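You operate a simulated robot arm through the tools that you are given. There is no shell and no other tool.

The job below is to be done with a simulated robot arm. You get a single attempt, and the scene is never put back.

Task
Lock the side fixture's board and tap both its high pegs level.
Fine: push in both holders before you tap; use the mallet on the glue bench and put it back; leave the other board.

It is judged by the outcome, as a careful person would: the job done as asked, and still so three seconds after it is handed in. It fails if anything else is knocked over, pushed out of place, dropped, spilled or broken.

Robot
A 6-joint arm with a two-finger gripper, fixed in place. Base frame: the origin is on the floor under the middle of its stand, x ahead of it, y to its left, z up. Lengths are in mm, angles in degrees, forces in N, time in s.
It reaches about 1206 mm from its shoulder. Its first joint turns from -166.0 to 166.0 degrees. Payload 2.45 kg.
The TCP is the grasp point between the finger pads, 20 mm short of the fingertips. In the tool frame z runs along the fingers and y along their closing line. The gripper opens to 140 mm; its body begins 168 mm behind the TCP.
Orientation is told as [roll, pitch, yaw] about the base's x, y, z axes, in that order, counted from this pose: with the fingers straight down and closing along the base's y, the tool's x points along the base's -x, its y along +y and its z along -z.

Tools
- The arm moves only by the tool play_rows. Its argument "increments" is a list of rows, each a list of 7 numbers: the turn, a rotation vector about the tool's x, y, z in degrees, then the shift along the tool's x, y, z in mm, then the finger opening in mm, from 0 to 140. In form: [[wx, wy, wz, dx, dy, dz, gripper], ...]. A call has 1 to 20 rows; each row is the pose to reach, as a shift and turn from the pose commanded when the call began, along the tool's axes at that moment. A row lasts 0.2 s, in which the tool goes at most 50 mm and 8.6 degrees; a call with a longer step from one row to the next is refused whole, and so is a gripper value outside its range. A pose out of reach is approached as far as the arm can. The call stops where the force on the tool passes 90 N (or 10 N more than at its start, if that is more) or the arm is blocked; 0.2 s more then pass. The fingers move at their own pace (about 45 mm/s each) and stop on an object; they squeeze with about 41 N. The grip force told is the motor's: it shows also when the fingers shut on nothing. Time passes only in rows, and 0.2 s behind the last, so rows that repeat a pose let the fingers close. The reply holds the time, the measured pose of the TCP, the force on the tool along the base axes, the opening and the grip force, in the units named above and with some noise, with the torque about the TCP (base axes, N m) and any sound that the robot's microphone picked up, and new pictures: "views" is both (left out), scene, wrist or none.
- Cameras (640 x 400 px; columns grow to the right, rows downward): "scene" is fixed at [50, -499.9, 1460.2]; the picture's right is [0.72, -0.69, 0.00], its down [-0.29, -0.30, -0.91] and it looks along [0.63, 0.66, -0.42] (base axes); focal length 308 px, centre (320, 200). "wrist" rides on the gripper at [78, 11, -209] in the tool frame; the picture's right is [-0.14, 0.99, 0.00], its down [-0.92, -0.13, -0.37] and it looks along [-0.37, -0.05, 0.93] (tool axes); focal length 280 px, centre (320, 200). There is no depth. A picture from a camera that has moved, and an enlarged one, comes with that camera's place and axes in the base frame and with its lens.
- inspect(camera, box): a new picture of the part [left, top, right, bottom] of that camera's present view, enlarged. It takes no simulated time.
- hand_in(): hands the job in; it is judged then, once.

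Nothing tells you positions but the pictures and the camera data. Unless the task says otherwise, let go and move clear before handing in.

The tools are called after "Call:" by a JSON object that holds its "fn" and its "kwargs". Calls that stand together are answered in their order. play_rows: Moves the arm, as the interface text tells. Its arguments: {"type":"object","properties":{"increments":{"type":"array","items":{"type":"array","items":{"type":"number"}}},"views":{"type":"string","enum":["both","scene","wrist","none"]}},"required":["increments"]} The other tools are called the same way: inspect (camera, box) takes an enlarged picture of a part of a camera's view; hand_in () hands the job in.

At the start:

```text
t: 0.0
ee_pos: [537.3, 21.4, 1211.6]
tool_rot: [0.1, 0.1, 0.1]
wrist_force: [-0.1, -0.2, 0.4]
torque: [0.01, 0.0, -0.01]
gripper_width: 140.2
gripper_force: 0.0
```

scene: 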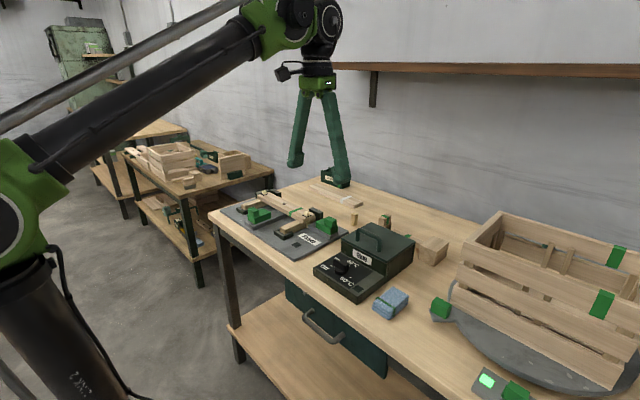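
wrist: 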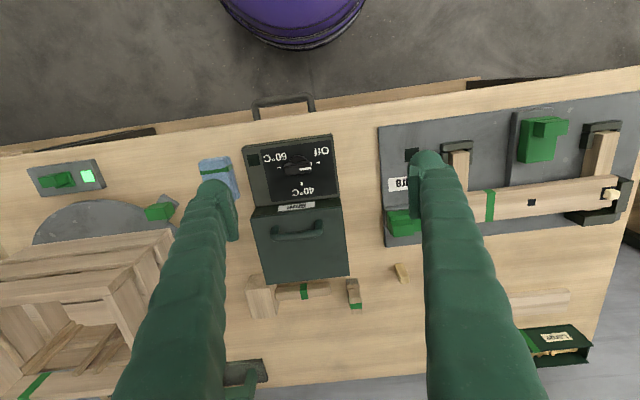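

I see a bench with a grey fixture plate on the left, a dark glue-warmer box, a sponge and a crate on a turntable to the right; other benches are behind to the left. I will look closer before moving.

Call:
{"fn": "inspect", "kwargs": {"camera": "scene", "box": [200, 160, 360, 260]}}

Call:
{"fn": "inspect", "kwargs": {"camera": "scene", "box": [80, 100, 280, 225]}}

Call:
{"fn": "inspect", "kwargs": {"camera": "scene", "box": [300, 180, 480, 320]}}

Call:
{"fn": "inspect", "kwargs": {"camera": "scene", "box": [420, 200, 640, 400]}}

Call:
{"fn": "inspect", "kwargs": {"camera": "wrist", "box": [370, 80, 640, 260]}}

Call:
{"fn": "inspect", "kwargs": {"camera": "wrist", "box": [220, 120, 440, 400]}}

```text
4.00 times, centred on (280, 210) of scene
camera zoom: at [50.0, -499.9, 1460.2], right [0.72, -0.69, 0.0], down [-0.29, -0.3, -0.91], along [0.63, 0.66, -0.42], focal length 1232 px, centre (480, 160)
```

zoom: 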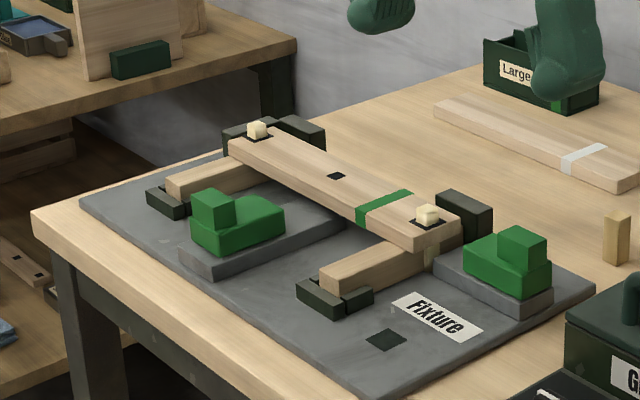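

```text
3.20 times, centred on (180, 162) of scene
camera zoom: at [50.0, -499.9, 1460.2], right [0.72, -0.69, 0.0], down [-0.29, -0.3, -0.91], along [0.63, 0.66, -0.42], focal length 986 px, centre (768, 320)
```

zoom: 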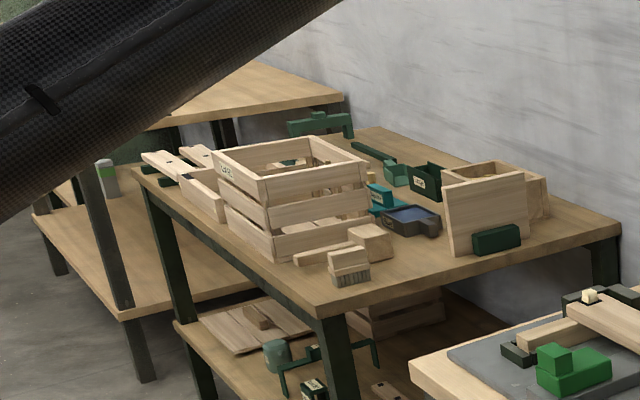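

```text
2.86 times, centred on (390, 250) of scene
camera zoom: at [50.0, -499.9, 1460.2], right [0.72, -0.69, 0.0], down [-0.29, -0.3, -0.91], along [0.63, 0.66, -0.42], focal length 880 px, centre (120, 57)
```

zoom: 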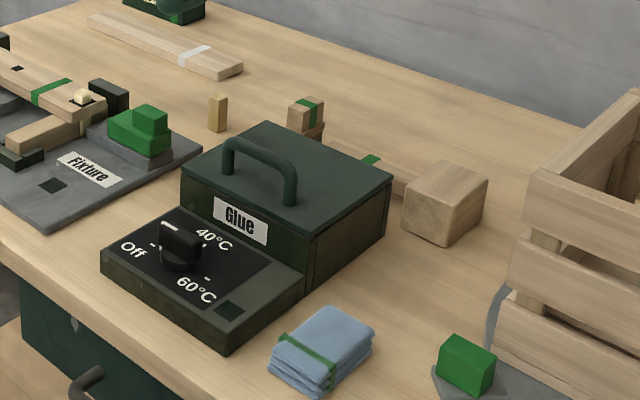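

```text
2.00 times, centred on (530, 300) of scene
camera zoom: at [50.0, -499.9, 1460.2], right [0.72, -0.69, 0.0], down [-0.29, -0.3, -0.91], along [0.63, 0.66, -0.42], focal length 616 px, centre (-100, 0)
```

zoom: 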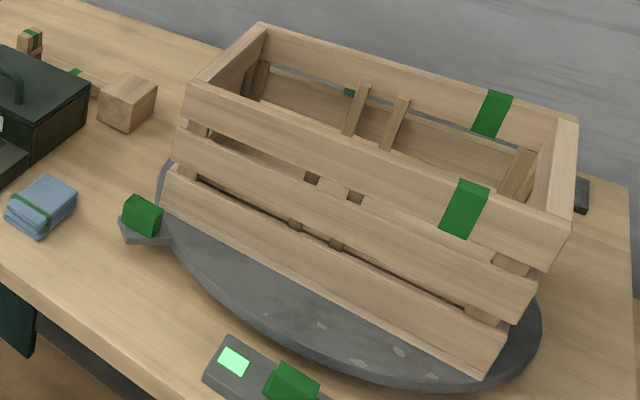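

```text
2.22 times, centred on (505, 170) of wrist
camera zoom: at [458.7, 32.3, 1420.5], right [0.14, 0.99, 0.0], down [0.92, -0.13, 0.37], along [0.37, -0.05, -0.93], focal length 623 px, centre (-91, 267)
```

zoom: 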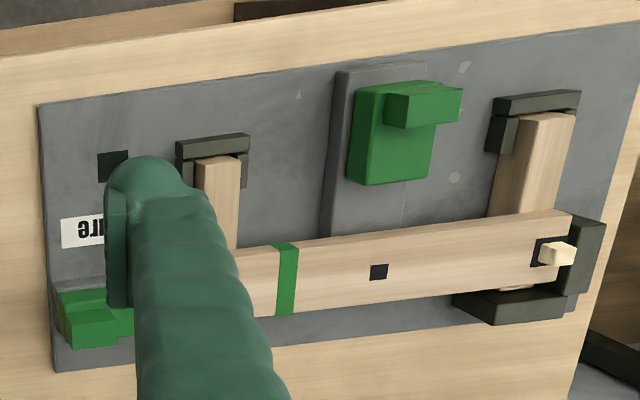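

```text
1.43 times, centred on (330, 260) of wrist
camera zoom: at [458.7, 32.3, 1420.5], right [0.14, 0.99, 0.0], down [0.92, -0.13, 0.37], along [0.37, -0.05, -0.93], focal length 401 px, centre (306, 114)
```

zoom: 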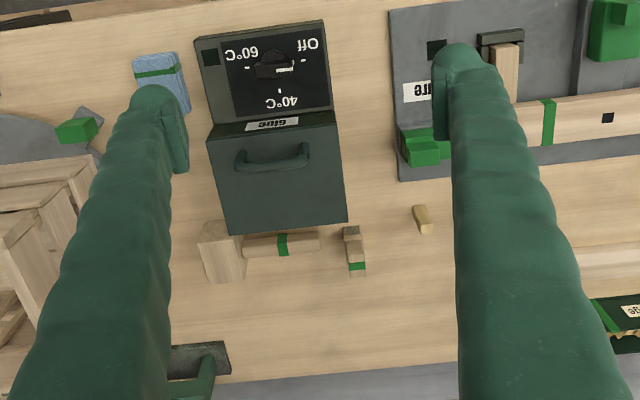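

I take the board's top to be near z=932 around (713, 400), with green holders on the front and right of the grey plate; the mallet seems to lie behind the glue box. Next I move the wrist camera over the fixture to see better.

Call:
{"fn": "play_rows", "kwargs": {"increments": [[0, 0, 0, 0, 45, 0, 140], [0, 0, 0, 10, 90, 0, 140], [0, 0, 0, 20, 135, 0, 140], [0, 0, 0, 30, 180, 0, 140], [0, 0, 0, 40, 225, 0, 140], [0, 0, 0, 40, 270, 0, 140], [0, 0, 0, 40, 315, 0, 140], [0, 0, 0, 40, 345, 0, 140], [0, 0, 0, 40, 345, 0, 140]]}}

```text
t: 2.0
ee_pos: [493.8, 365.8, 1214.2]
tool_rot: [0.1, 0.0, 0.1]
wrist_force: [-0.3, 0.0, -0.3]
torque: [-0.02, 0.0, -0.01]
gripper_width: 139.9
gripper_force: 0.0
camera wrist: at [415.0, 375.5, 1423.9], right [0.14, 0.99, 0.0], down [0.92, -0.13, 0.37], along [0.37, -0.05, -0.93], focal length 280 px, centre (320, 200)
```

scene: 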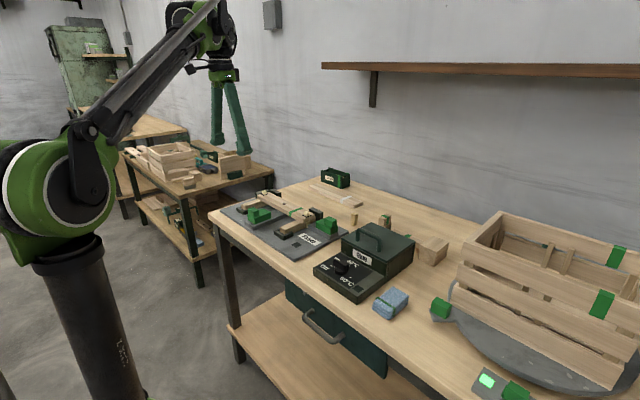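
wrist: 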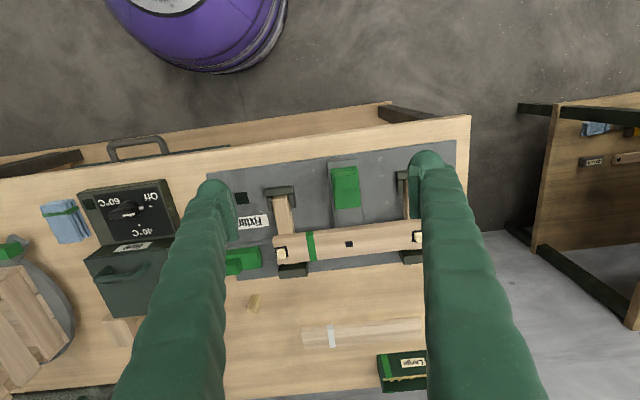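

The fixture is now well in view, with two cream pegs at the board's ends and a square mark in its middle. I will zoom in on the details.

Call:
{"fn": "inspect", "kwargs": {"camera": "wrist", "box": [200, 140, 470, 300]}}

Call:
{"fn": "inspect", "kwargs": {"camera": "wrist", "box": [0, 160, 240, 310]}}

Call:
{"fn": "inspect", "kwargs": {"camera": "wrist", "box": [200, 260, 460, 400]}}

Call:
{"fn": "inspect", "kwargs": {"camera": "wrist", "box": [500, 80, 640, 200]}}

```text
2.37 times, centred on (335, 220) of wrist
camera zoom: at [415.0, 375.5, 1423.9], right [0.14, 0.99, 0.0], down [0.92, -0.13, 0.37], along [0.37, -0.05, -0.93], focal length 665 px, centre (284, 153)
```

zoom: 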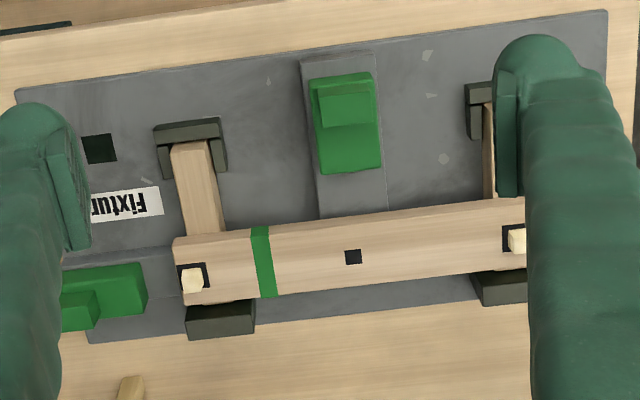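

```text
2.67 times, centred on (120, 235) of wrist
camera zoom: at [415.0, 375.5, 1423.9], right [0.14, 0.99, 0.0], down [0.92, -0.13, 0.37], along [0.37, -0.05, -0.93], focal length 748 px, centre (853, 107)
```

zoom: 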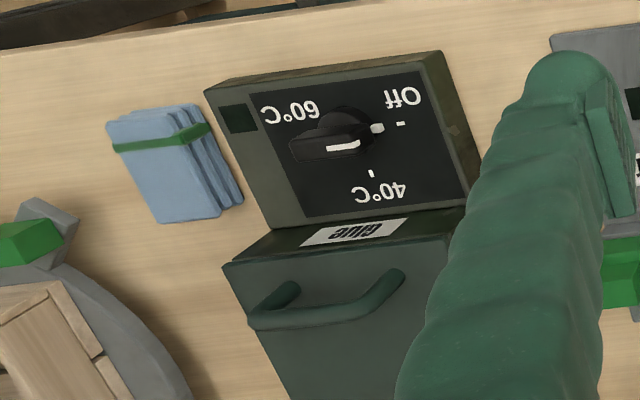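

```text
2.46 times, centred on (330, 330) of wrist
camera zoom: at [415.0, 375.5, 1423.9], right [0.14, 0.99, 0.0], down [0.92, -0.13, 0.37], along [0.37, -0.05, -0.93], focal length 690 px, centre (295, -120)
```

zoom: 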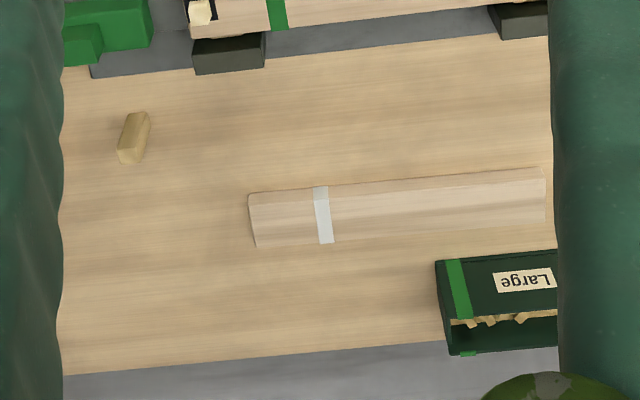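

```text
3.33 times, centred on (570, 140) of wrist
camera zoom: at [415.0, 375.5, 1423.9], right [0.14, 0.99, 0.0], down [0.92, -0.13, 0.37], along [0.37, -0.05, -0.93], focal length 935 px, centre (-513, 400)
```

zoom: 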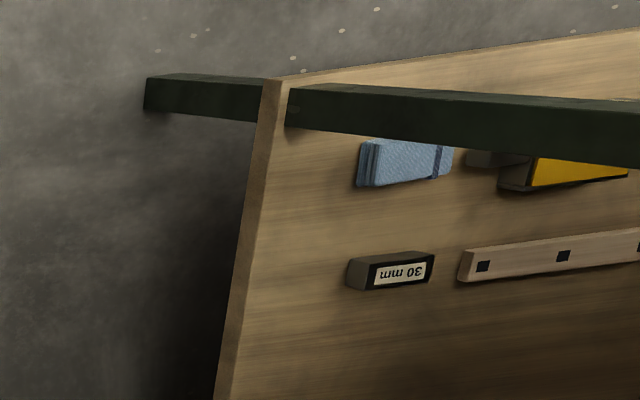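

The other board (white band) lies loose behind the fixture; the fixture board with its two high pegs is clear. I go closer, right above the fixture, to measure.

Call:
{"fn": "play_rows", "kwargs": {"increments": [[0, 0, 0, -45, 0, 10, 140], [0, 0, 0, -90, 0, 20, 140], [0, 0, 0, -135, 0, 40, 140], [0, 0, 0, -180, 0, 60, 140], [0, 0, 0, -225, 0, 80, 140], [0, 0, 0, -266, 0, 100, 140], [0, 0, 0, -266, 0, 114, 140], [0, 0, 0, -266, 0, 114, 140]], "views": "wrist"}}

```text
t: 3.8
ee_pos: [764.8, 367.5, 1098.1]
tool_rot: [0.0, 0.0, 0.0]
wrist_force: [0.6, 0.2, 0.9]
torque: [0.0, -0.02, 0.01]
gripper_width: 139.7
gripper_force: 0.0
camera wrist: at [686.2, 378.7, 1306.8], right [0.14, 0.99, 0.0], down [0.92, -0.13, 0.37], along [0.37, -0.05, -0.93], focal length 280 px, centre (320, 200)
```

wrist: 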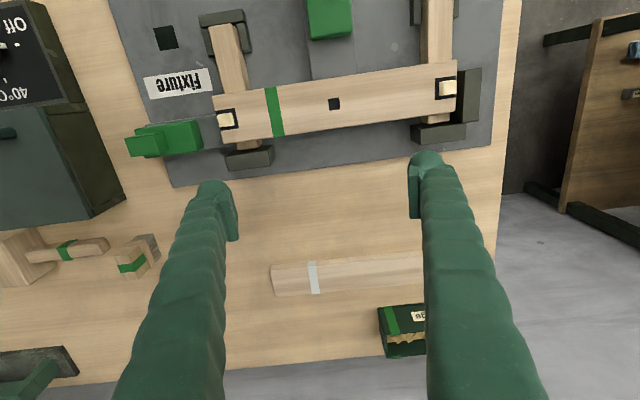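

I now look closely at the pegs, holders and mallet from above.

Call:
{"fn": "inspect", "kwargs": {"camera": "wrist", "box": [110, 0, 310, 190]}}

Call:
{"fn": "inspect", "kwargs": {"camera": "wrist", "box": [290, 0, 510, 170]}}

Call:
{"fn": "inspect", "kwargs": {"camera": "wrist", "box": [0, 180, 200, 320]}}

Call:
{"fn": "inspect", "kwargs": {"camera": "scene", "box": [290, 190, 350, 250]}}

Call:
{"fn": "inspect", "kwargs": {"camera": "scene", "box": [360, 200, 460, 270]}}

```text
2.11 times, centred on (210, 95) of wrist
camera zoom: at [686.2, 378.7, 1306.8], right [0.14, 0.99, 0.0], down [0.92, -0.13, 0.37], along [0.37, -0.05, -0.93], focal length 590 px, centre (552, 421)
```

zoom: 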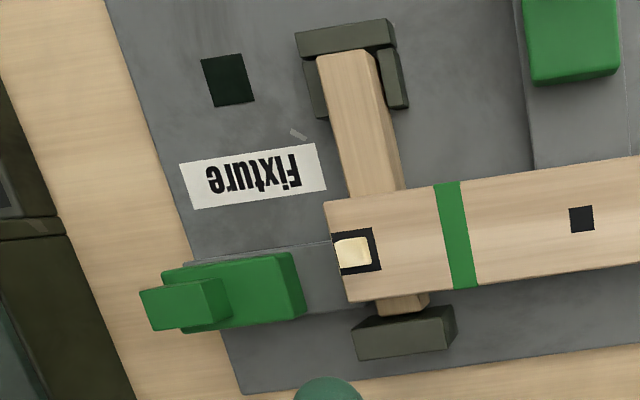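

```text
2.35 times, centred on (400, 85) of wrist
camera zoom: at [686.2, 378.7, 1306.8], right [0.14, 0.99, 0.0], down [0.92, -0.13, 0.37], along [0.37, -0.05, -0.93], focal length 660 px, centre (132, 471)
```

zoom: 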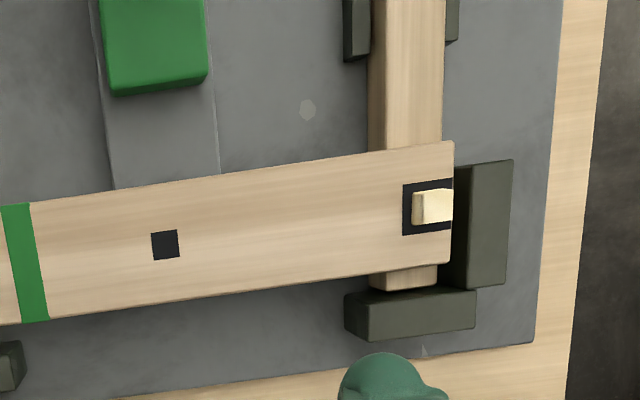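

```text
2.86 times, centred on (100, 250) of wrist
camera zoom: at [686.2, 378.7, 1306.8], right [0.14, 0.99, 0.0], down [0.92, -0.13, 0.37], along [0.37, -0.05, -0.93], focal length 801 px, centre (949, 57)
```

zoom: 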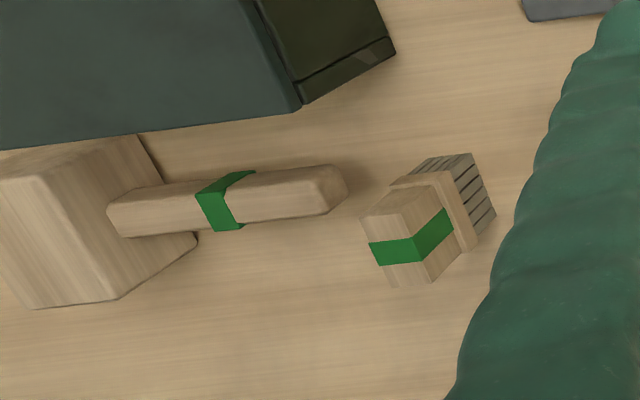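

```text
6.67 times, centred on (320, 220) of scene
camera zoom: at [50.0, -499.9, 1460.2], right [0.72, -0.69, 0.0], down [-0.29, -0.3, -0.91], along [0.63, 0.66, -0.42], focal length 2054 px, centre (320, 67)
```

zoom: 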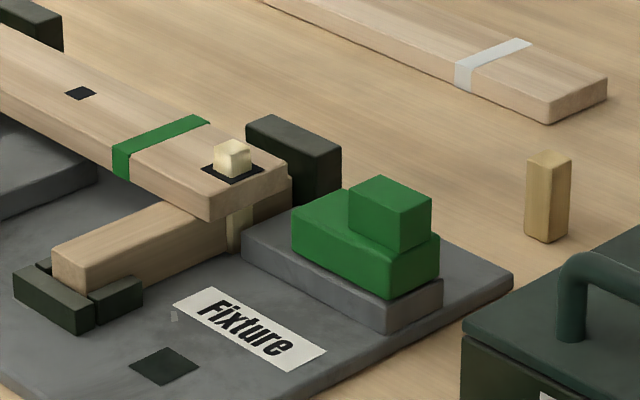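

```text
5.71 times, centred on (410, 235) of scene
camera zoom: at [50.0, -499.9, 1460.2], right [0.72, -0.69, 0.0], down [-0.29, -0.3, -0.91], along [0.63, 0.66, -0.42], focal length 1760 px, centre (-194, 0)
```

zoom: 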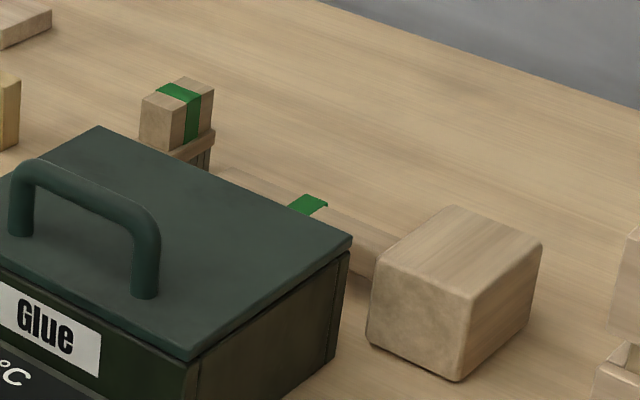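

The board runs along y with pegs near (705, 257) and (706, 528); both holders stand about 40–47 mm off it, and the right holder sits close to the glue box. I will go above the front holder to measure its knob.

Call:
{"fn": "play_rows", "kwargs": {"increments": [[0, 0, 0, 40, 8, 0, 140], [0, 0, 0, 85, 16, 0, 140], [0, 0, 0, 130, 24, 15, 140], [0, 0, 0, 165, 33, 35, 140], [0, 0, 0, 165, 33, 58, 140], [0, 0, 0, 165, 33, 58, 140]], "views": "both"}}

```text
t: 5.2
ee_pos: [599.4, 397.2, 1039.5]
tool_rot: [0.1, 0.0, 0.1]
wrist_force: [0.3, 0.3, 0.0]
torque: [-0.04, -0.04, 0.0]
gripper_width: 139.8
gripper_force: 0.1
camera wrist: at [520.5, 409.1, 1248.5], right [0.14, 0.99, 0.0], down [0.92, -0.13, 0.37], along [0.37, -0.05, -0.93], focal length 280 px, centre (320, 200)
```

scene: 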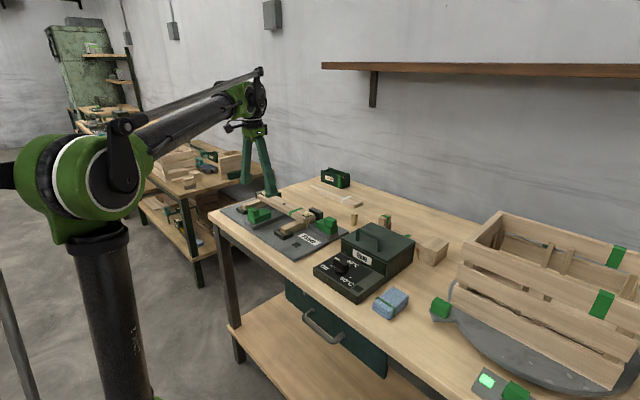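
wrist: 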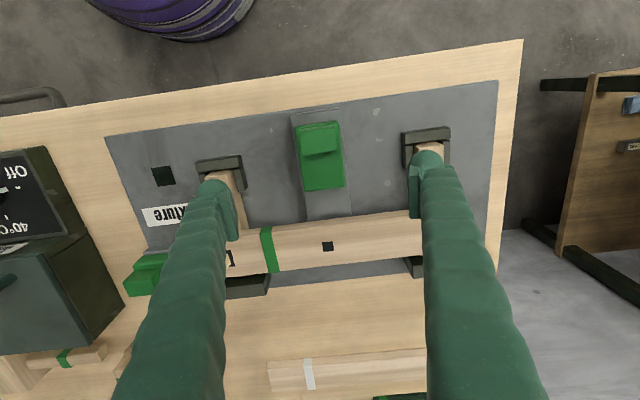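

Call:
{"fn": "inspect", "kwargs": {"camera": "wrist", "box": [240, 80, 420, 280]}}

Call:
{"fn": "inspect", "kwargs": {"camera": "scene", "box": [210, 180, 300, 240]}}

```text
2.00 times, centred on (330, 180) of wrist
camera zoom: at [520.5, 409.1, 1248.5], right [0.14, 0.99, 0.0], down [0.92, -0.13, 0.37], along [0.37, -0.05, -0.93], focal length 561 px, centre (300, 240)
```

zoom: 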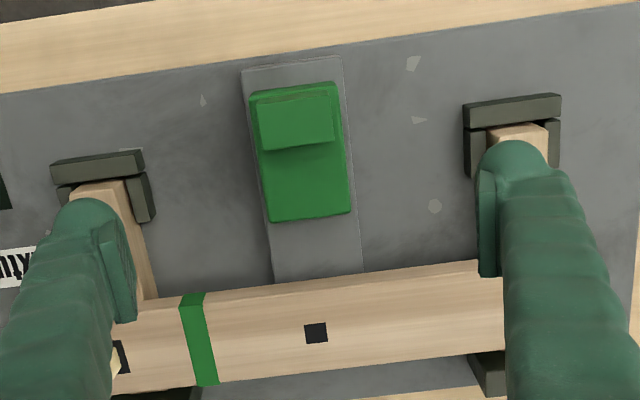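

```text
6.67 times, centred on (255, 210) of scene
camera zoom: at [50.0, -499.9, 1460.2], right [0.72, -0.69, 0.0], down [-0.29, -0.3, -0.91], along [0.63, 0.66, -0.42], focal length 2054 px, centre (753, 133)
```

zoom: 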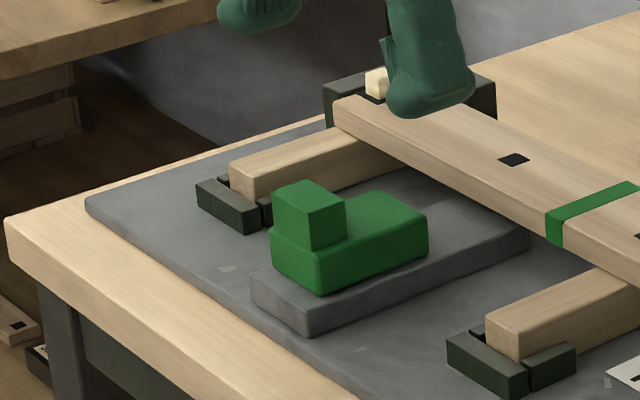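

The front holder's knob is at about x 556–581, y 380–419, top near z 957. I will close the fingers, come down on its near side and then push it in toward the board.

Call:
{"fn": "play_rows", "kwargs": {"increments": [[0, 0, 0, 42, 1, 0, 0], [0, 0, 0, 86, 2, 0, 0], [0, 0, 0, 86, 2, 0, 0], [0, 0, 0, 86, 2, 0, 0], [0, 0, 0, 86, 2, 0, 0], [0, 0, 0, 86, 2, 0, 0], [0, 0, 0, 86, 2, 0, 0], [0, 0, 0, 86, 2, 0, 0], [0, 0, 0, 86, 2, 0, 0], [0, 0, 0, 86, 2, 30, 0], [0, 0, 0, 86, 2, 60, 0], [0, 0, 0, 86, 2, 80, 0], [0, 0, 0, 86, 2, 92, 0], [0, 0, 0, 86, 2, 92, 0]], "views": "both"}}

```text
t: 8.2
ee_pos: [513.3, 402.6, 947.9]
tool_rot: [0.0, 0.0, 0.2]
wrist_force: [0.4, -0.1, 0.7]
torque: [-0.04, 0.0, 0.02]
gripper_width: 0.0
gripper_force: 28.7
camera wrist: at [434.1, 413.0, 1156.8], right [0.14, 0.99, 0.0], down [0.92, -0.13, 0.37], along [0.37, -0.05, -0.93], focal length 280 px, centre (320, 200)
```

scene: 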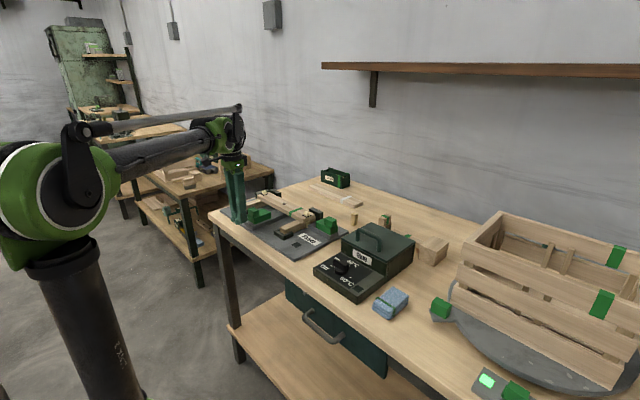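
wrist: 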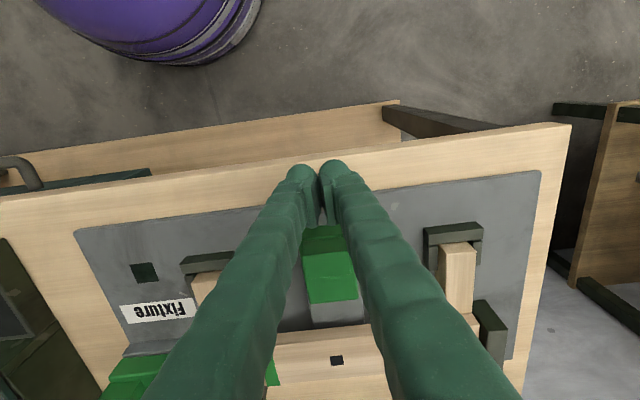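

Call:
{"fn": "inspect", "kwargs": {"camera": "scene", "box": [200, 150, 300, 250]}}

Call:
{"fn": "inspect", "kwargs": {"camera": "wrist", "box": [240, 140, 420, 320]}}

```text
4.00 times, centred on (250, 200) of scene
camera zoom: at [50.0, -499.9, 1460.2], right [0.72, -0.69, 0.0], down [-0.29, -0.3, -0.91], along [0.63, 0.66, -0.42], focal length 1232 px, centre (600, 200)
```

zoom: 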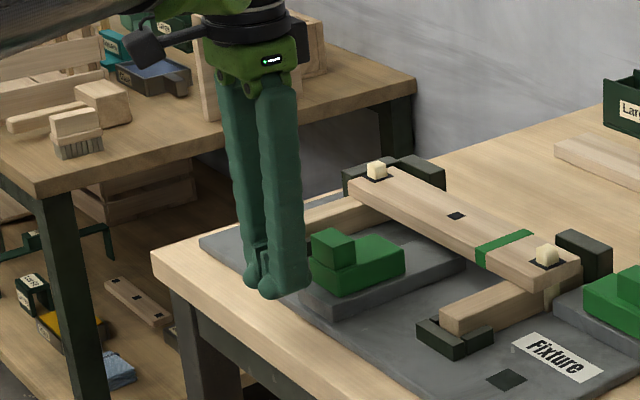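

```text
2.22 times, centred on (330, 230) of wrist
camera zoom: at [434.1, 413.0, 1156.8], right [0.14, 0.99, 0.0], down [0.92, -0.13, 0.37], along [0.37, -0.05, -0.93], focal length 623 px, centre (298, 133)
```

zoom: 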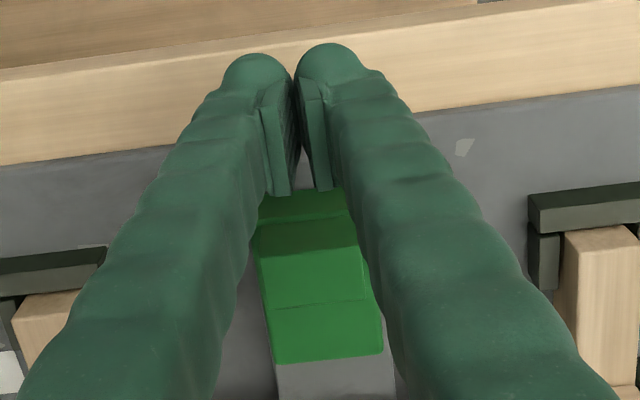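

The fingers stand closed just in front of the knob. I now push slowly in +x and watch the force.

Call:
{"fn": "play_rows", "kwargs": {"increments": [[0, 0, 0, -8, -2, 0, 0], [0, 0, 0, -16, -2, 0, 0], [0, 0, 0, -24, -2, 0, 0], [0, 0, 0, -32, -2, 0, 0], [0, 0, 0, -40, -2, 0, 0], [0, 0, 0, -48, -2, 0, 0], [0, 0, 0, -48, -2, 0, 0]], "views": "both"}}

```text
t: 9.8
ee_pos: [559.8, 400.3, 947.5]
tool_rot: [0.0, 0.1, 0.1]
wrist_force: [-6.3, -1.4, 1.3]
torque: [-0.02, 0.03, -0.04]
gripper_width: 6.0
gripper_force: 29.5
camera wrist: at [480.4, 410.4, 1156.2], right [0.14, 0.99, 0.0], down [0.92, -0.13, 0.37], along [0.37, -0.05, -0.93], focal length 280 px, centre (320, 200)
```

scene: 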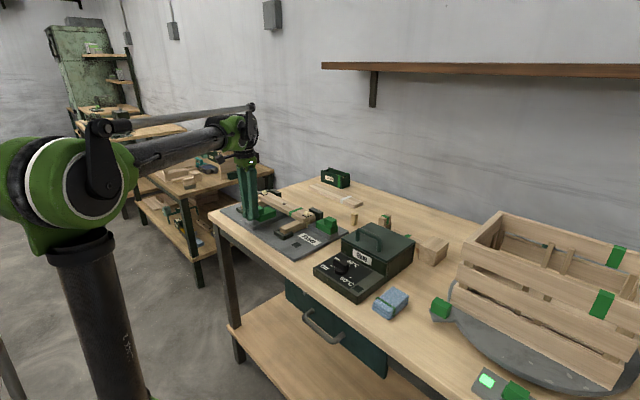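
wrist: 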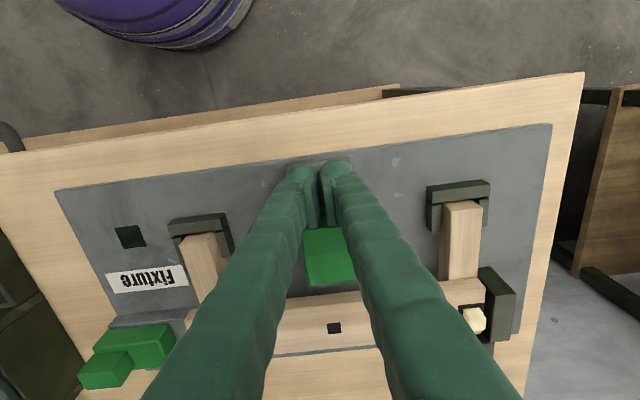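

The holder is sliding with about 6 N. I keep pushing.

Call:
{"fn": "play_rows", "kwargs": {"increments": [[0, 0, 0, -6, 0, 0, 0], [0, 0, 0, -12, 0, 0, 0], [0, 0, 0, -18, 0, 0, 0], [0, 0, 0, -24, 0, 0, 0], [0, 0, 0, -24, 0, 0, 0]], "views": "both"}}

Call:
{"fn": "inspect", "kwargs": {"camera": "scene", "box": [210, 160, 310, 250]}}

```text
t: 11.0
ee_pos: [583.9, 400.0, 949.4]
tool_rot: [0.1, -0.1, 0.2]
wrist_force: [-7.1, 2.5, 1.2]
torque: [0.0, 0.03, 0.04]
gripper_width: 6.0
gripper_force: 29.4
camera wrist: at [504.6, 411.3, 1156.9], right [0.14, 0.99, 0.0], down [0.92, -0.13, 0.37], along [0.37, -0.05, -0.93], focal length 280 px, centre (320, 200)
```

scene: 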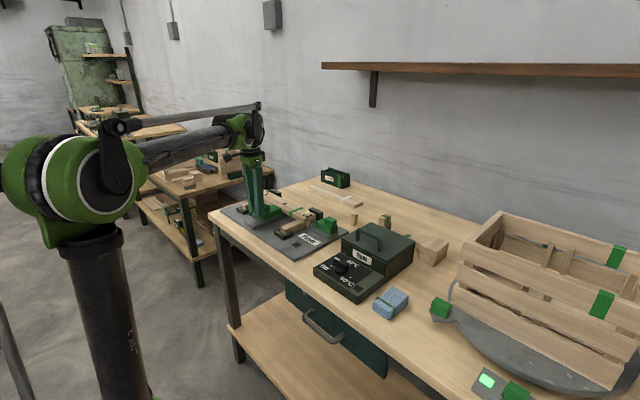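
wrist: 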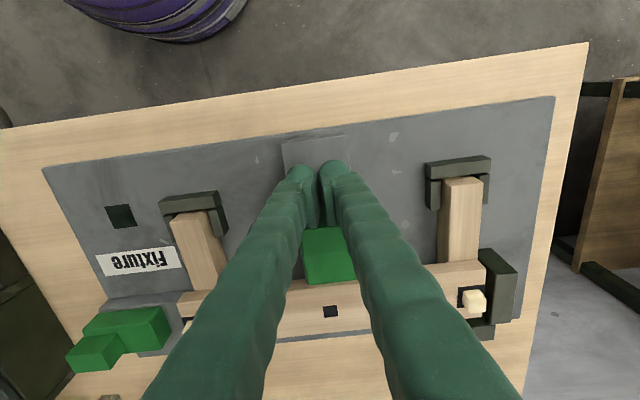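

```text
4.44 times, centred on (260, 205) of scene
camera zoom: at [50.0, -499.9, 1460.2], right [0.72, -0.69, 0.0], down [-0.29, -0.3, -0.91], along [0.63, 0.66, -0.42], focal length 1369 px, centre (587, 178)
```

zoom: 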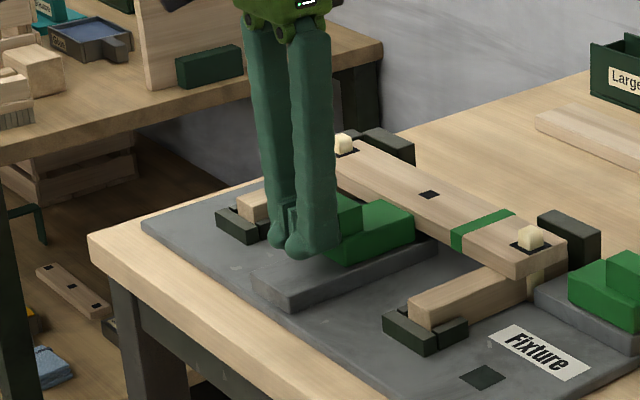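

The holder's face is now close to the board's front edge. I go on in smaller steps.

Call:
{"fn": "play_rows", "kwargs": {"increments": [[0, 0, 0, -4, 0, 0, 0], [0, 0, 0, -8, 0, 0, 0], [0, 0, 0, -12, 0, 0, 0], [0, 0, 0, -16, 0, 0, 0], [0, 0, 0, -16, 0, 0, 0]], "views": "both"}}

Call:
{"fn": "inspect", "kwargs": {"camera": "scene", "box": [210, 160, 310, 250]}}

```text
t: 12.2
ee_pos: [597.4, 401.5, 949.3]
tool_rot: [0.0, 0.0, 0.1]
wrist_force: [-38.7, -6.5, -5.1]
torque: [-0.13, 0.52, -0.18]
gripper_width: 5.9
gripper_force: 29.6
camera wrist: at [518.6, 411.7, 1157.4], right [0.14, 0.99, 0.0], down [0.92, -0.13, 0.37], along [0.36, -0.05, -0.93], focal length 280 px, centre (320, 200)
```

scene: 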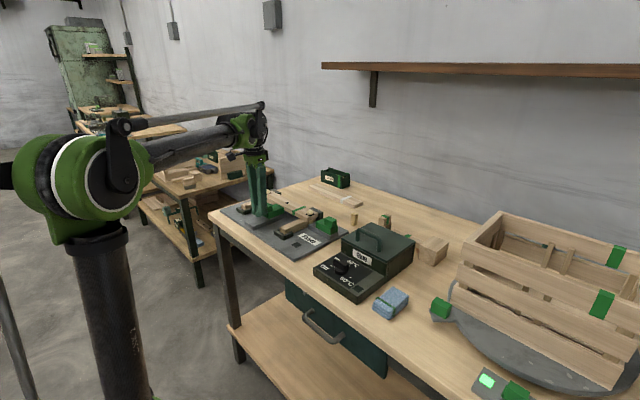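
wrist: 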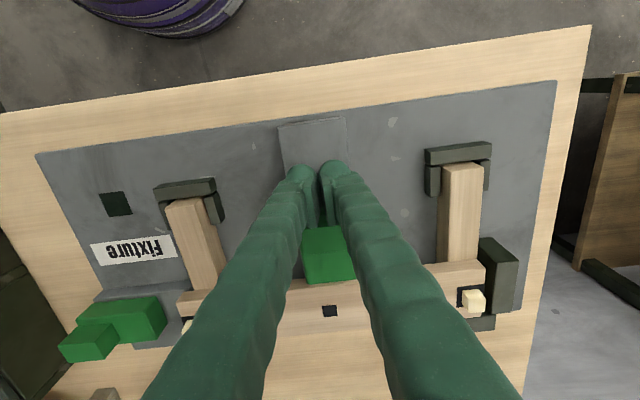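

```text
4.44 times, centred on (260, 205) of scene
camera zoom: at [50.0, -499.9, 1460.2], right [0.72, -0.69, 0.0], down [-0.29, -0.3, -0.91], along [0.63, 0.66, -0.42], focal length 1369 px, centre (587, 178)
```

zoom: 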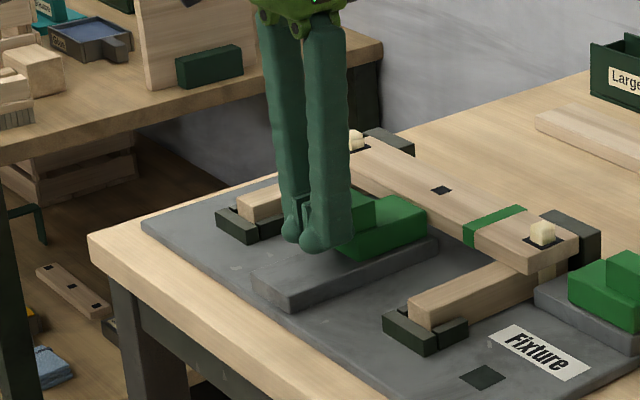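

The board has slid back about 10 mm and the force has risen to about 39 N, so it seems to be meeting the rear stops. I press a little further to seat it.

Call:
{"fn": "play_rows", "kwargs": {"increments": [[0, 0, 0, -4, 0, 0, 0], [0, 0, 0, -7, 0, 0, 0], [0, 0, 0, -10, 0, 0, 0], [0, 0, 0, -13, 0, 0, 0], [0, 0, 0, -13, 0, 0, 0]], "views": "both"}}

Call:
{"fn": "inspect", "kwargs": {"camera": "scene", "box": [210, 160, 310, 250]}}

```text
t: 12.8
ee_pos: [598.6, 400.6, 947.6]
tool_rot: [0.0, 0.7, 0.3]
wrist_force: [-49.9, 9.3, 13.7]
torque: [0.31, 0.29, 0.02]
gripper_width: 5.7
gripper_force: 29.4
stopped in row 2: the force on the tool passed its limit at 95 N (the readings are from after the stop); the commanded pose is now the measured one
camera wrist: at [521.1, 411.5, 1158.5], right [0.13, 0.99, 0.0], down [0.93, -0.12, 0.36], along [0.35, -0.05, -0.93], focal length 280 px, centre (320, 200)
```

scene: 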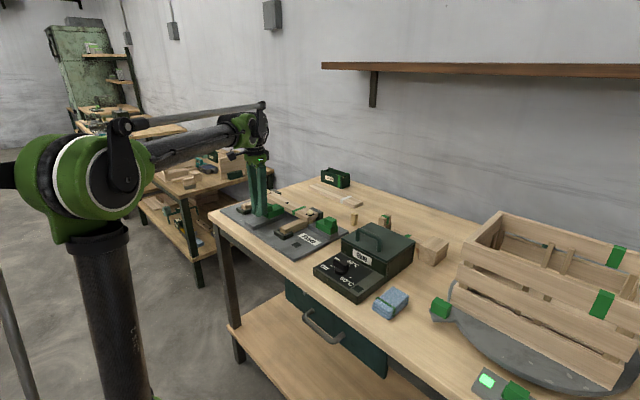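
wrist: 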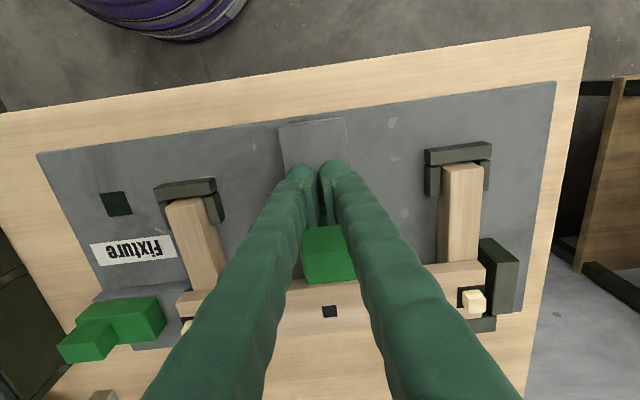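

```text
4.44 times, centred on (260, 205) of scene
camera zoom: at [50.0, -499.9, 1460.2], right [0.72, -0.69, 0.0], down [-0.29, -0.3, -0.91], along [0.63, 0.66, -0.42], focal length 1369 px, centre (587, 178)
```

zoom: 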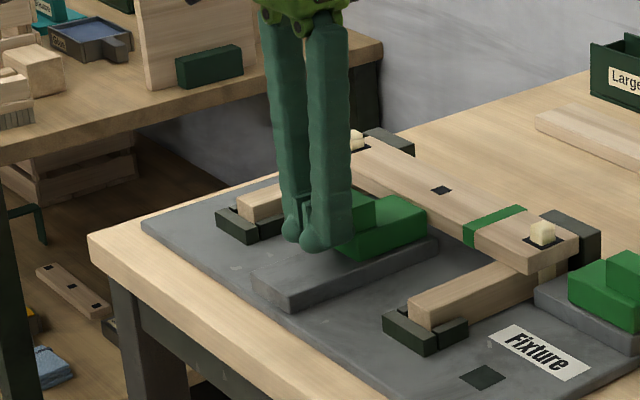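

The front holder is seated: the push met a hard stop and the board sits against the rear stops. I back off, lift, and turn the gripper a quarter so closed fingers fit beside the right holder.

Call:
{"fn": "play_rows", "kwargs": {"increments": [[0, -0.7, 0.3, 15, 0, 0, 0], [0, -0.7, 0.3, 40, 0, 0, 0], [0, -0.7, 0.3, 60, 0, -10, 0], [0, -0.7, 0.3, 60, 0, -50, 0], [0, -0.7, 0.3, 60, 0, -95, 0], [0, -0.7, 0.3, 60, 0, -140, 0], [0, -0.7, 0.3, 60, 0, -170, 0], [0, -0.7, 0.3, 60, 0, -170, 0]], "views": "both"}}

Call:
{"fn": "inspect", "kwargs": {"camera": "scene", "box": [210, 170, 350, 260]}}

```text
t: 14.6
ee_pos: [546.0, 395.9, 1117.3]
tool_rot: [0.0, -0.4, -0.2]
wrist_force: [0.4, -0.2, 0.0]
torque: [-0.02, 0.01, -0.01]
gripper_width: 0.0
gripper_force: 29.6
camera wrist: at [466.0, 406.7, 1326.3], right [0.14, 0.99, 0.0], down [0.92, -0.13, 0.37], along [0.37, -0.05, -0.93], focal length 280 px, centre (320, 200)
```

scene: 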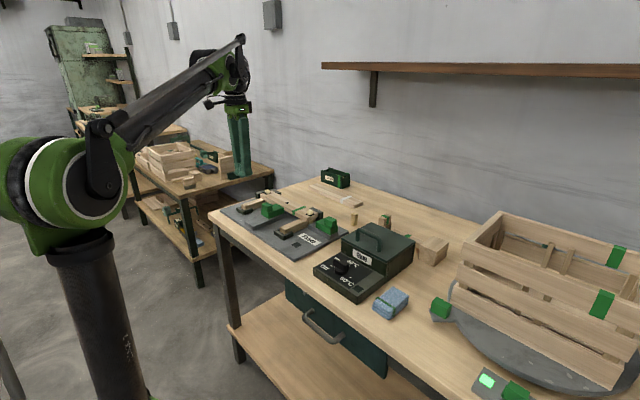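
wrist: 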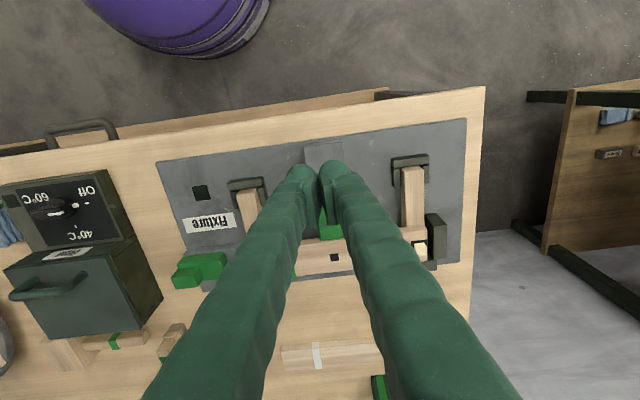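

```text
4.44 times, centred on (280, 215) of scene
camera zoom: at [50.0, -499.9, 1460.2], right [0.72, -0.69, 0.0], down [-0.29, -0.3, -0.91], along [0.63, 0.66, -0.42], focal length 1369 px, centre (498, 133)
```

zoom: 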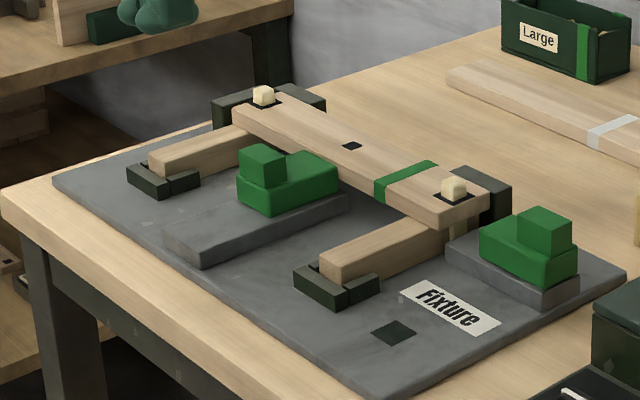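

The front holder sits snug against the board. I now swing over to the right holder while turning the tool a quarter turn and opening it to see through the fingers.

Call:
{"fn": "play_rows", "kwargs": {"increments": [[0, 0, -8.2, -15, -28, 0, 140], [0, 0, -16.4, -30, -56, 0, 140], [0, 0, -24.6, -45, -84, 0, 140], [0, 0, -32.8, -60, -112, 0, 140], [0, 0, -41, -75, -140, 0, 140], [0, 0, -49.2, -90, -168, 0, 140], [0, 0, -57.4, -105, -196, 0, 140], [0, 0, -65.6, -120, -224, 10, 140], [0, 0, -73.8, -135, -252, 20, 140], [0, 0, -82, -150, -280, 30, 140], [0, 0, -90, -165, -306, 37, 140], [0, 0, -90, -165, -306, 37, 140]], "views": "both"}}

Call:
{"fn": "inspect", "kwargs": {"camera": "wrist", "box": [200, 60, 440, 260]}}

```text
t: 17.1
ee_pos: [708.8, 91.8, 1080.5]
tool_rot: [-0.2, 0.0, 89.9]
wrist_force: [0.2, -0.1, 0.5]
torque: [0.03, -0.01, 0.02]
gripper_width: 140.0
gripper_force: 0.0
camera wrist: at [695.2, 14.4, 1289.8], right [-0.99, 0.14, 0.0], down [0.13, 0.92, 0.37], along [0.06, 0.36, -0.93], focal length 280 px, centre (320, 200)
```

scene: 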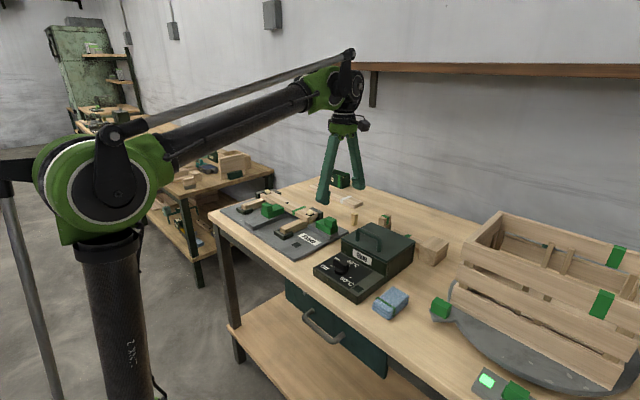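
wrist: 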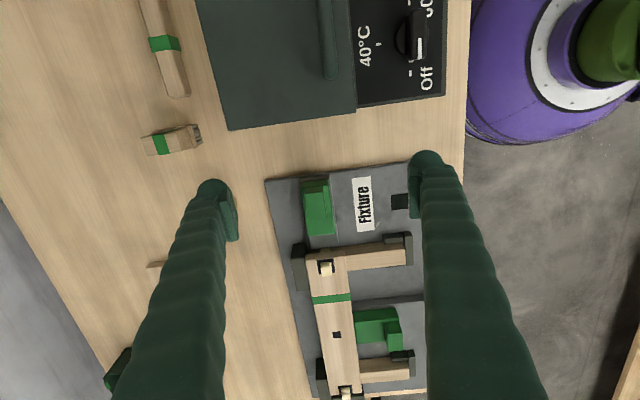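

```text
2.00 times, centred on (320, 160) of wrist
camera zoom: at [695.2, 14.4, 1289.8], right [-0.99, 0.14, 0.0], down [0.13, 0.92, 0.37], along [0.06, 0.36, -0.93], focal length 561 px, centre (320, 280)
```

zoom: 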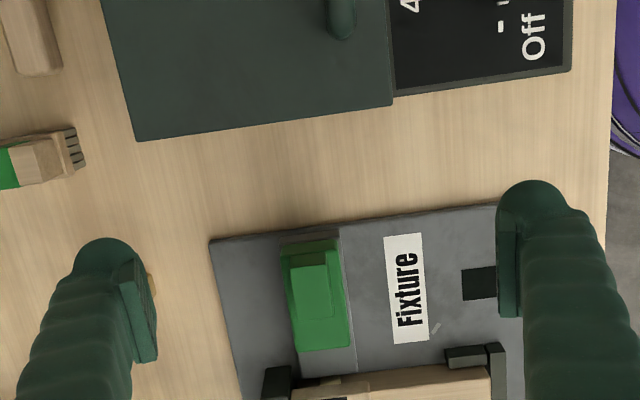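

I see the right holder from above now; I zoom in on it to fix the knob's place.

Call:
{"fn": "inspect", "kwargs": {"camera": "wrist", "box": [270, 160, 370, 260]}}

Call:
{"fn": "inspect", "kwargs": {"camera": "scene", "box": [300, 195, 360, 255]}}

```text
4.00 times, centred on (320, 210) of wrist
camera zoom: at [695.2, 14.4, 1289.8], right [-0.99, 0.14, 0.0], down [0.13, 0.92, 0.37], along [0.06, 0.36, -0.93], focal length 1122 px, centre (320, 160)
```

zoom: 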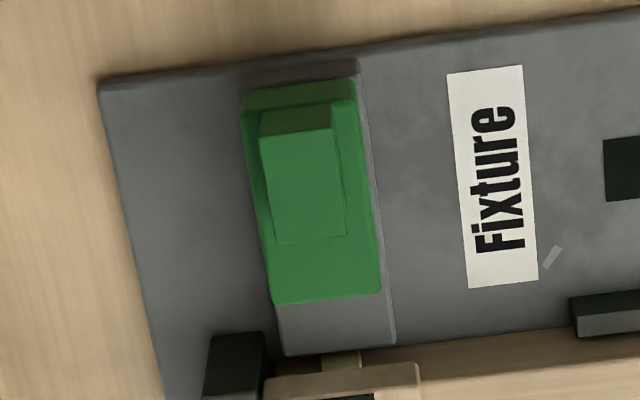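

```text
6.67 times, centred on (330, 225) of scene
camera zoom: at [50.0, -499.9, 1460.2], right [0.72, -0.69, 0.0], down [-0.29, -0.3, -0.91], along [0.63, 0.66, -0.42], focal length 2054 px, centre (253, 33)
```

zoom: 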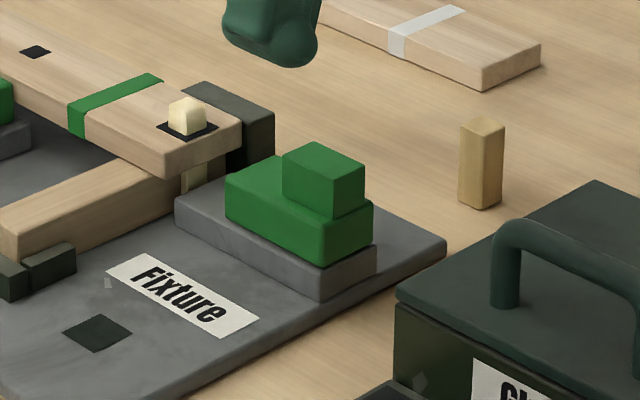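

The knob's −y face is near y=134, centred on x≈721, and the glue box edge is near y=44, so closed fingers fit at y≈90. I close and come down there.

Call:
{"fn": "play_rows", "kwargs": {"increments": [[0, 0, 0, 0, -12, 0, 0], [0, 0, 0, 0, -12, 0, 0], [0, 0, 0, 0, -12, 0, 0], [0, 0, 0, 0, -12, 0, 0], [0, 0, 0, 0, -12, 0, 0], [0, 0, 0, 0, -12, 0, 0], [0, 0, 0, 0, -12, 0, 0], [0, 0, 0, 0, -12, 0, 0], [0, 0, 0, 0, -12, 30, 0], [0, 0, 0, 0, -12, 60, 0], [0, 0, 0, 0, -12, 90, 0], [0, 0, 0, 0, -12, 115, 0], [0, 0, 0, 0, -12, 133, 0], [0, 0, 0, 0, -12, 133, 0]], "views": "both"}}

Call:
{"fn": "inspect", "kwargs": {"camera": "scene", "box": [290, 170, 390, 260]}}

```text
t: 20.1
ee_pos: [721.2, 92.4, 949.8]
tool_rot: [-0.3, 0.0, 89.9]
wrist_force: [-0.2, -1.2, 0.1]
torque: [0.03, 0.01, 0.01]
gripper_width: 0.2
gripper_force: 30.0
camera wrist: at [707.9, 14.8, 1158.0], right [-0.99, 0.14, 0.0], down [0.13, 0.92, 0.37], along [0.06, 0.36, -0.93], focal length 280 px, centre (320, 200)
```

scene: 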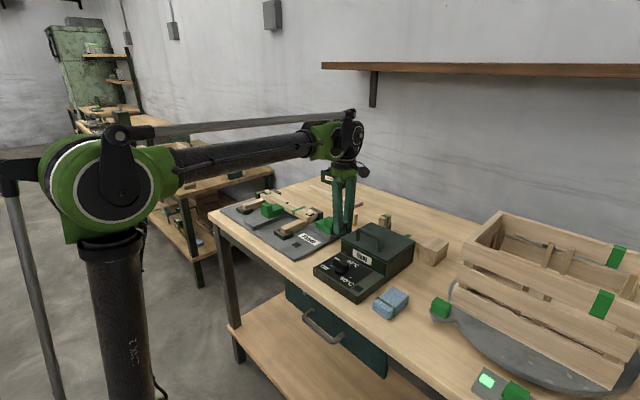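
wrist: 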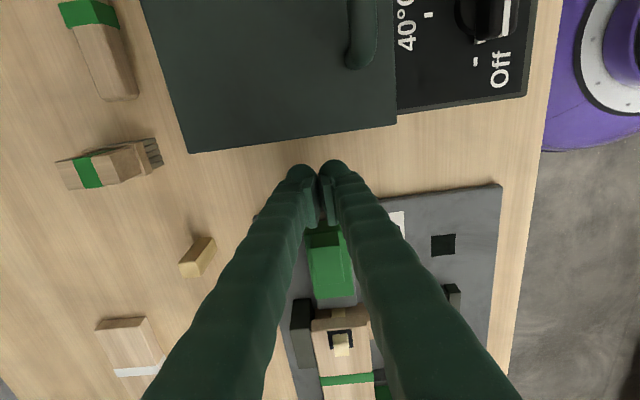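

```text
4.44 times, centred on (340, 215) of scene
camera zoom: at [50.0, -499.9, 1460.2], right [0.72, -0.69, 0.0], down [-0.29, -0.3, -0.91], along [0.63, 0.66, -0.42], focal length 1369 px, centre (231, 133)
```

zoom: 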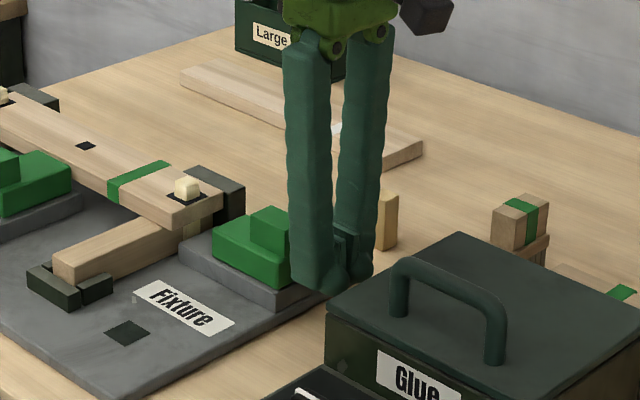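

The fingers are down beside the right holder, clear of the glue box. I push in +y.

Call:
{"fn": "play_rows", "kwargs": {"increments": [[0, 0, 0, -8, 0, 0, 0], [0, 0, 0, -16, 0, 0, 0], [0, 0, 0, -24, 0, 0, 0], [0, 0, 0, -32, 0, 0, 0], [0, 0, 0, -40, 0, 0, 0], [0, 0, 0, -47, 0, 0, 0], [0, 0, 0, -54, 0, 0, 0], [0, 0, 0, -60, 0, 0, 0], [0, 0, 0, -60, 0, 0, 0]], "views": "both"}}

Call:
{"fn": "inspect", "kwargs": {"camera": "scene", "box": [290, 170, 390, 260]}}

```text
t: 22.1
ee_pos: [720.0, 153.6, 946.7]
tool_rot: [-0.3, -0.1, 89.8]
wrist_force: [2.9, -6.3, 3.3]
torque: [-0.03, -0.03, 0.0]
gripper_width: 5.9
gripper_force: 29.4
camera wrist: at [706.8, 75.7, 1156.5], right [-0.99, 0.14, 0.0], down [0.13, 0.92, 0.37], along [0.06, 0.37, -0.93], focal length 280 px, centre (320, 200)
```

scene: 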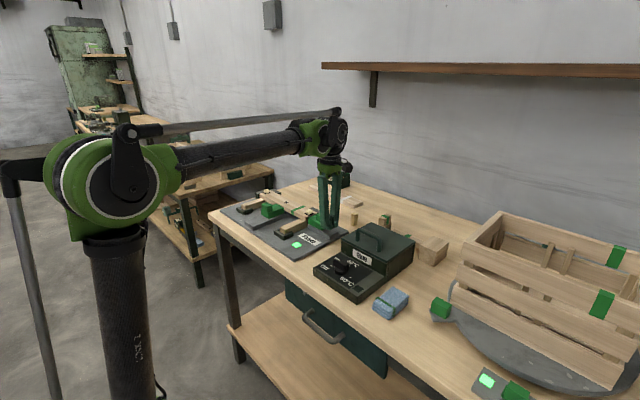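
wrist: 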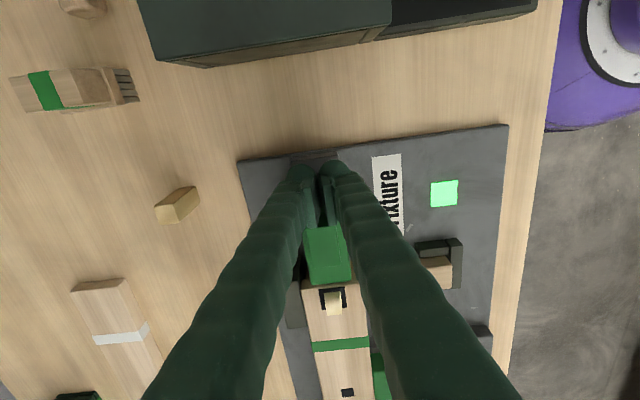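

```text
4.44 times, centred on (340, 215) of scene
camera zoom: at [50.0, -499.9, 1460.2], right [0.72, -0.69, 0.0], down [-0.29, -0.3, -0.91], along [0.63, 0.66, -0.42], focal length 1369 px, centre (231, 133)
```

zoom: 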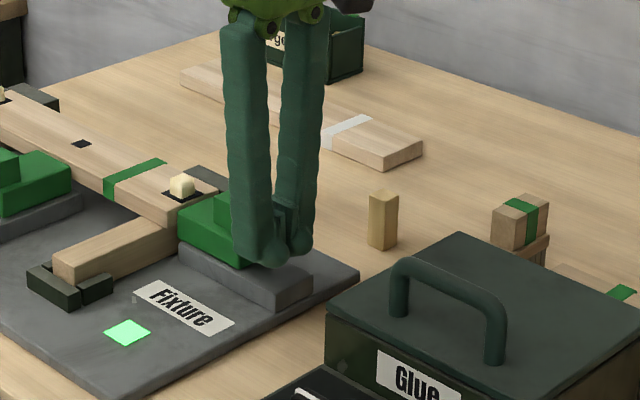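

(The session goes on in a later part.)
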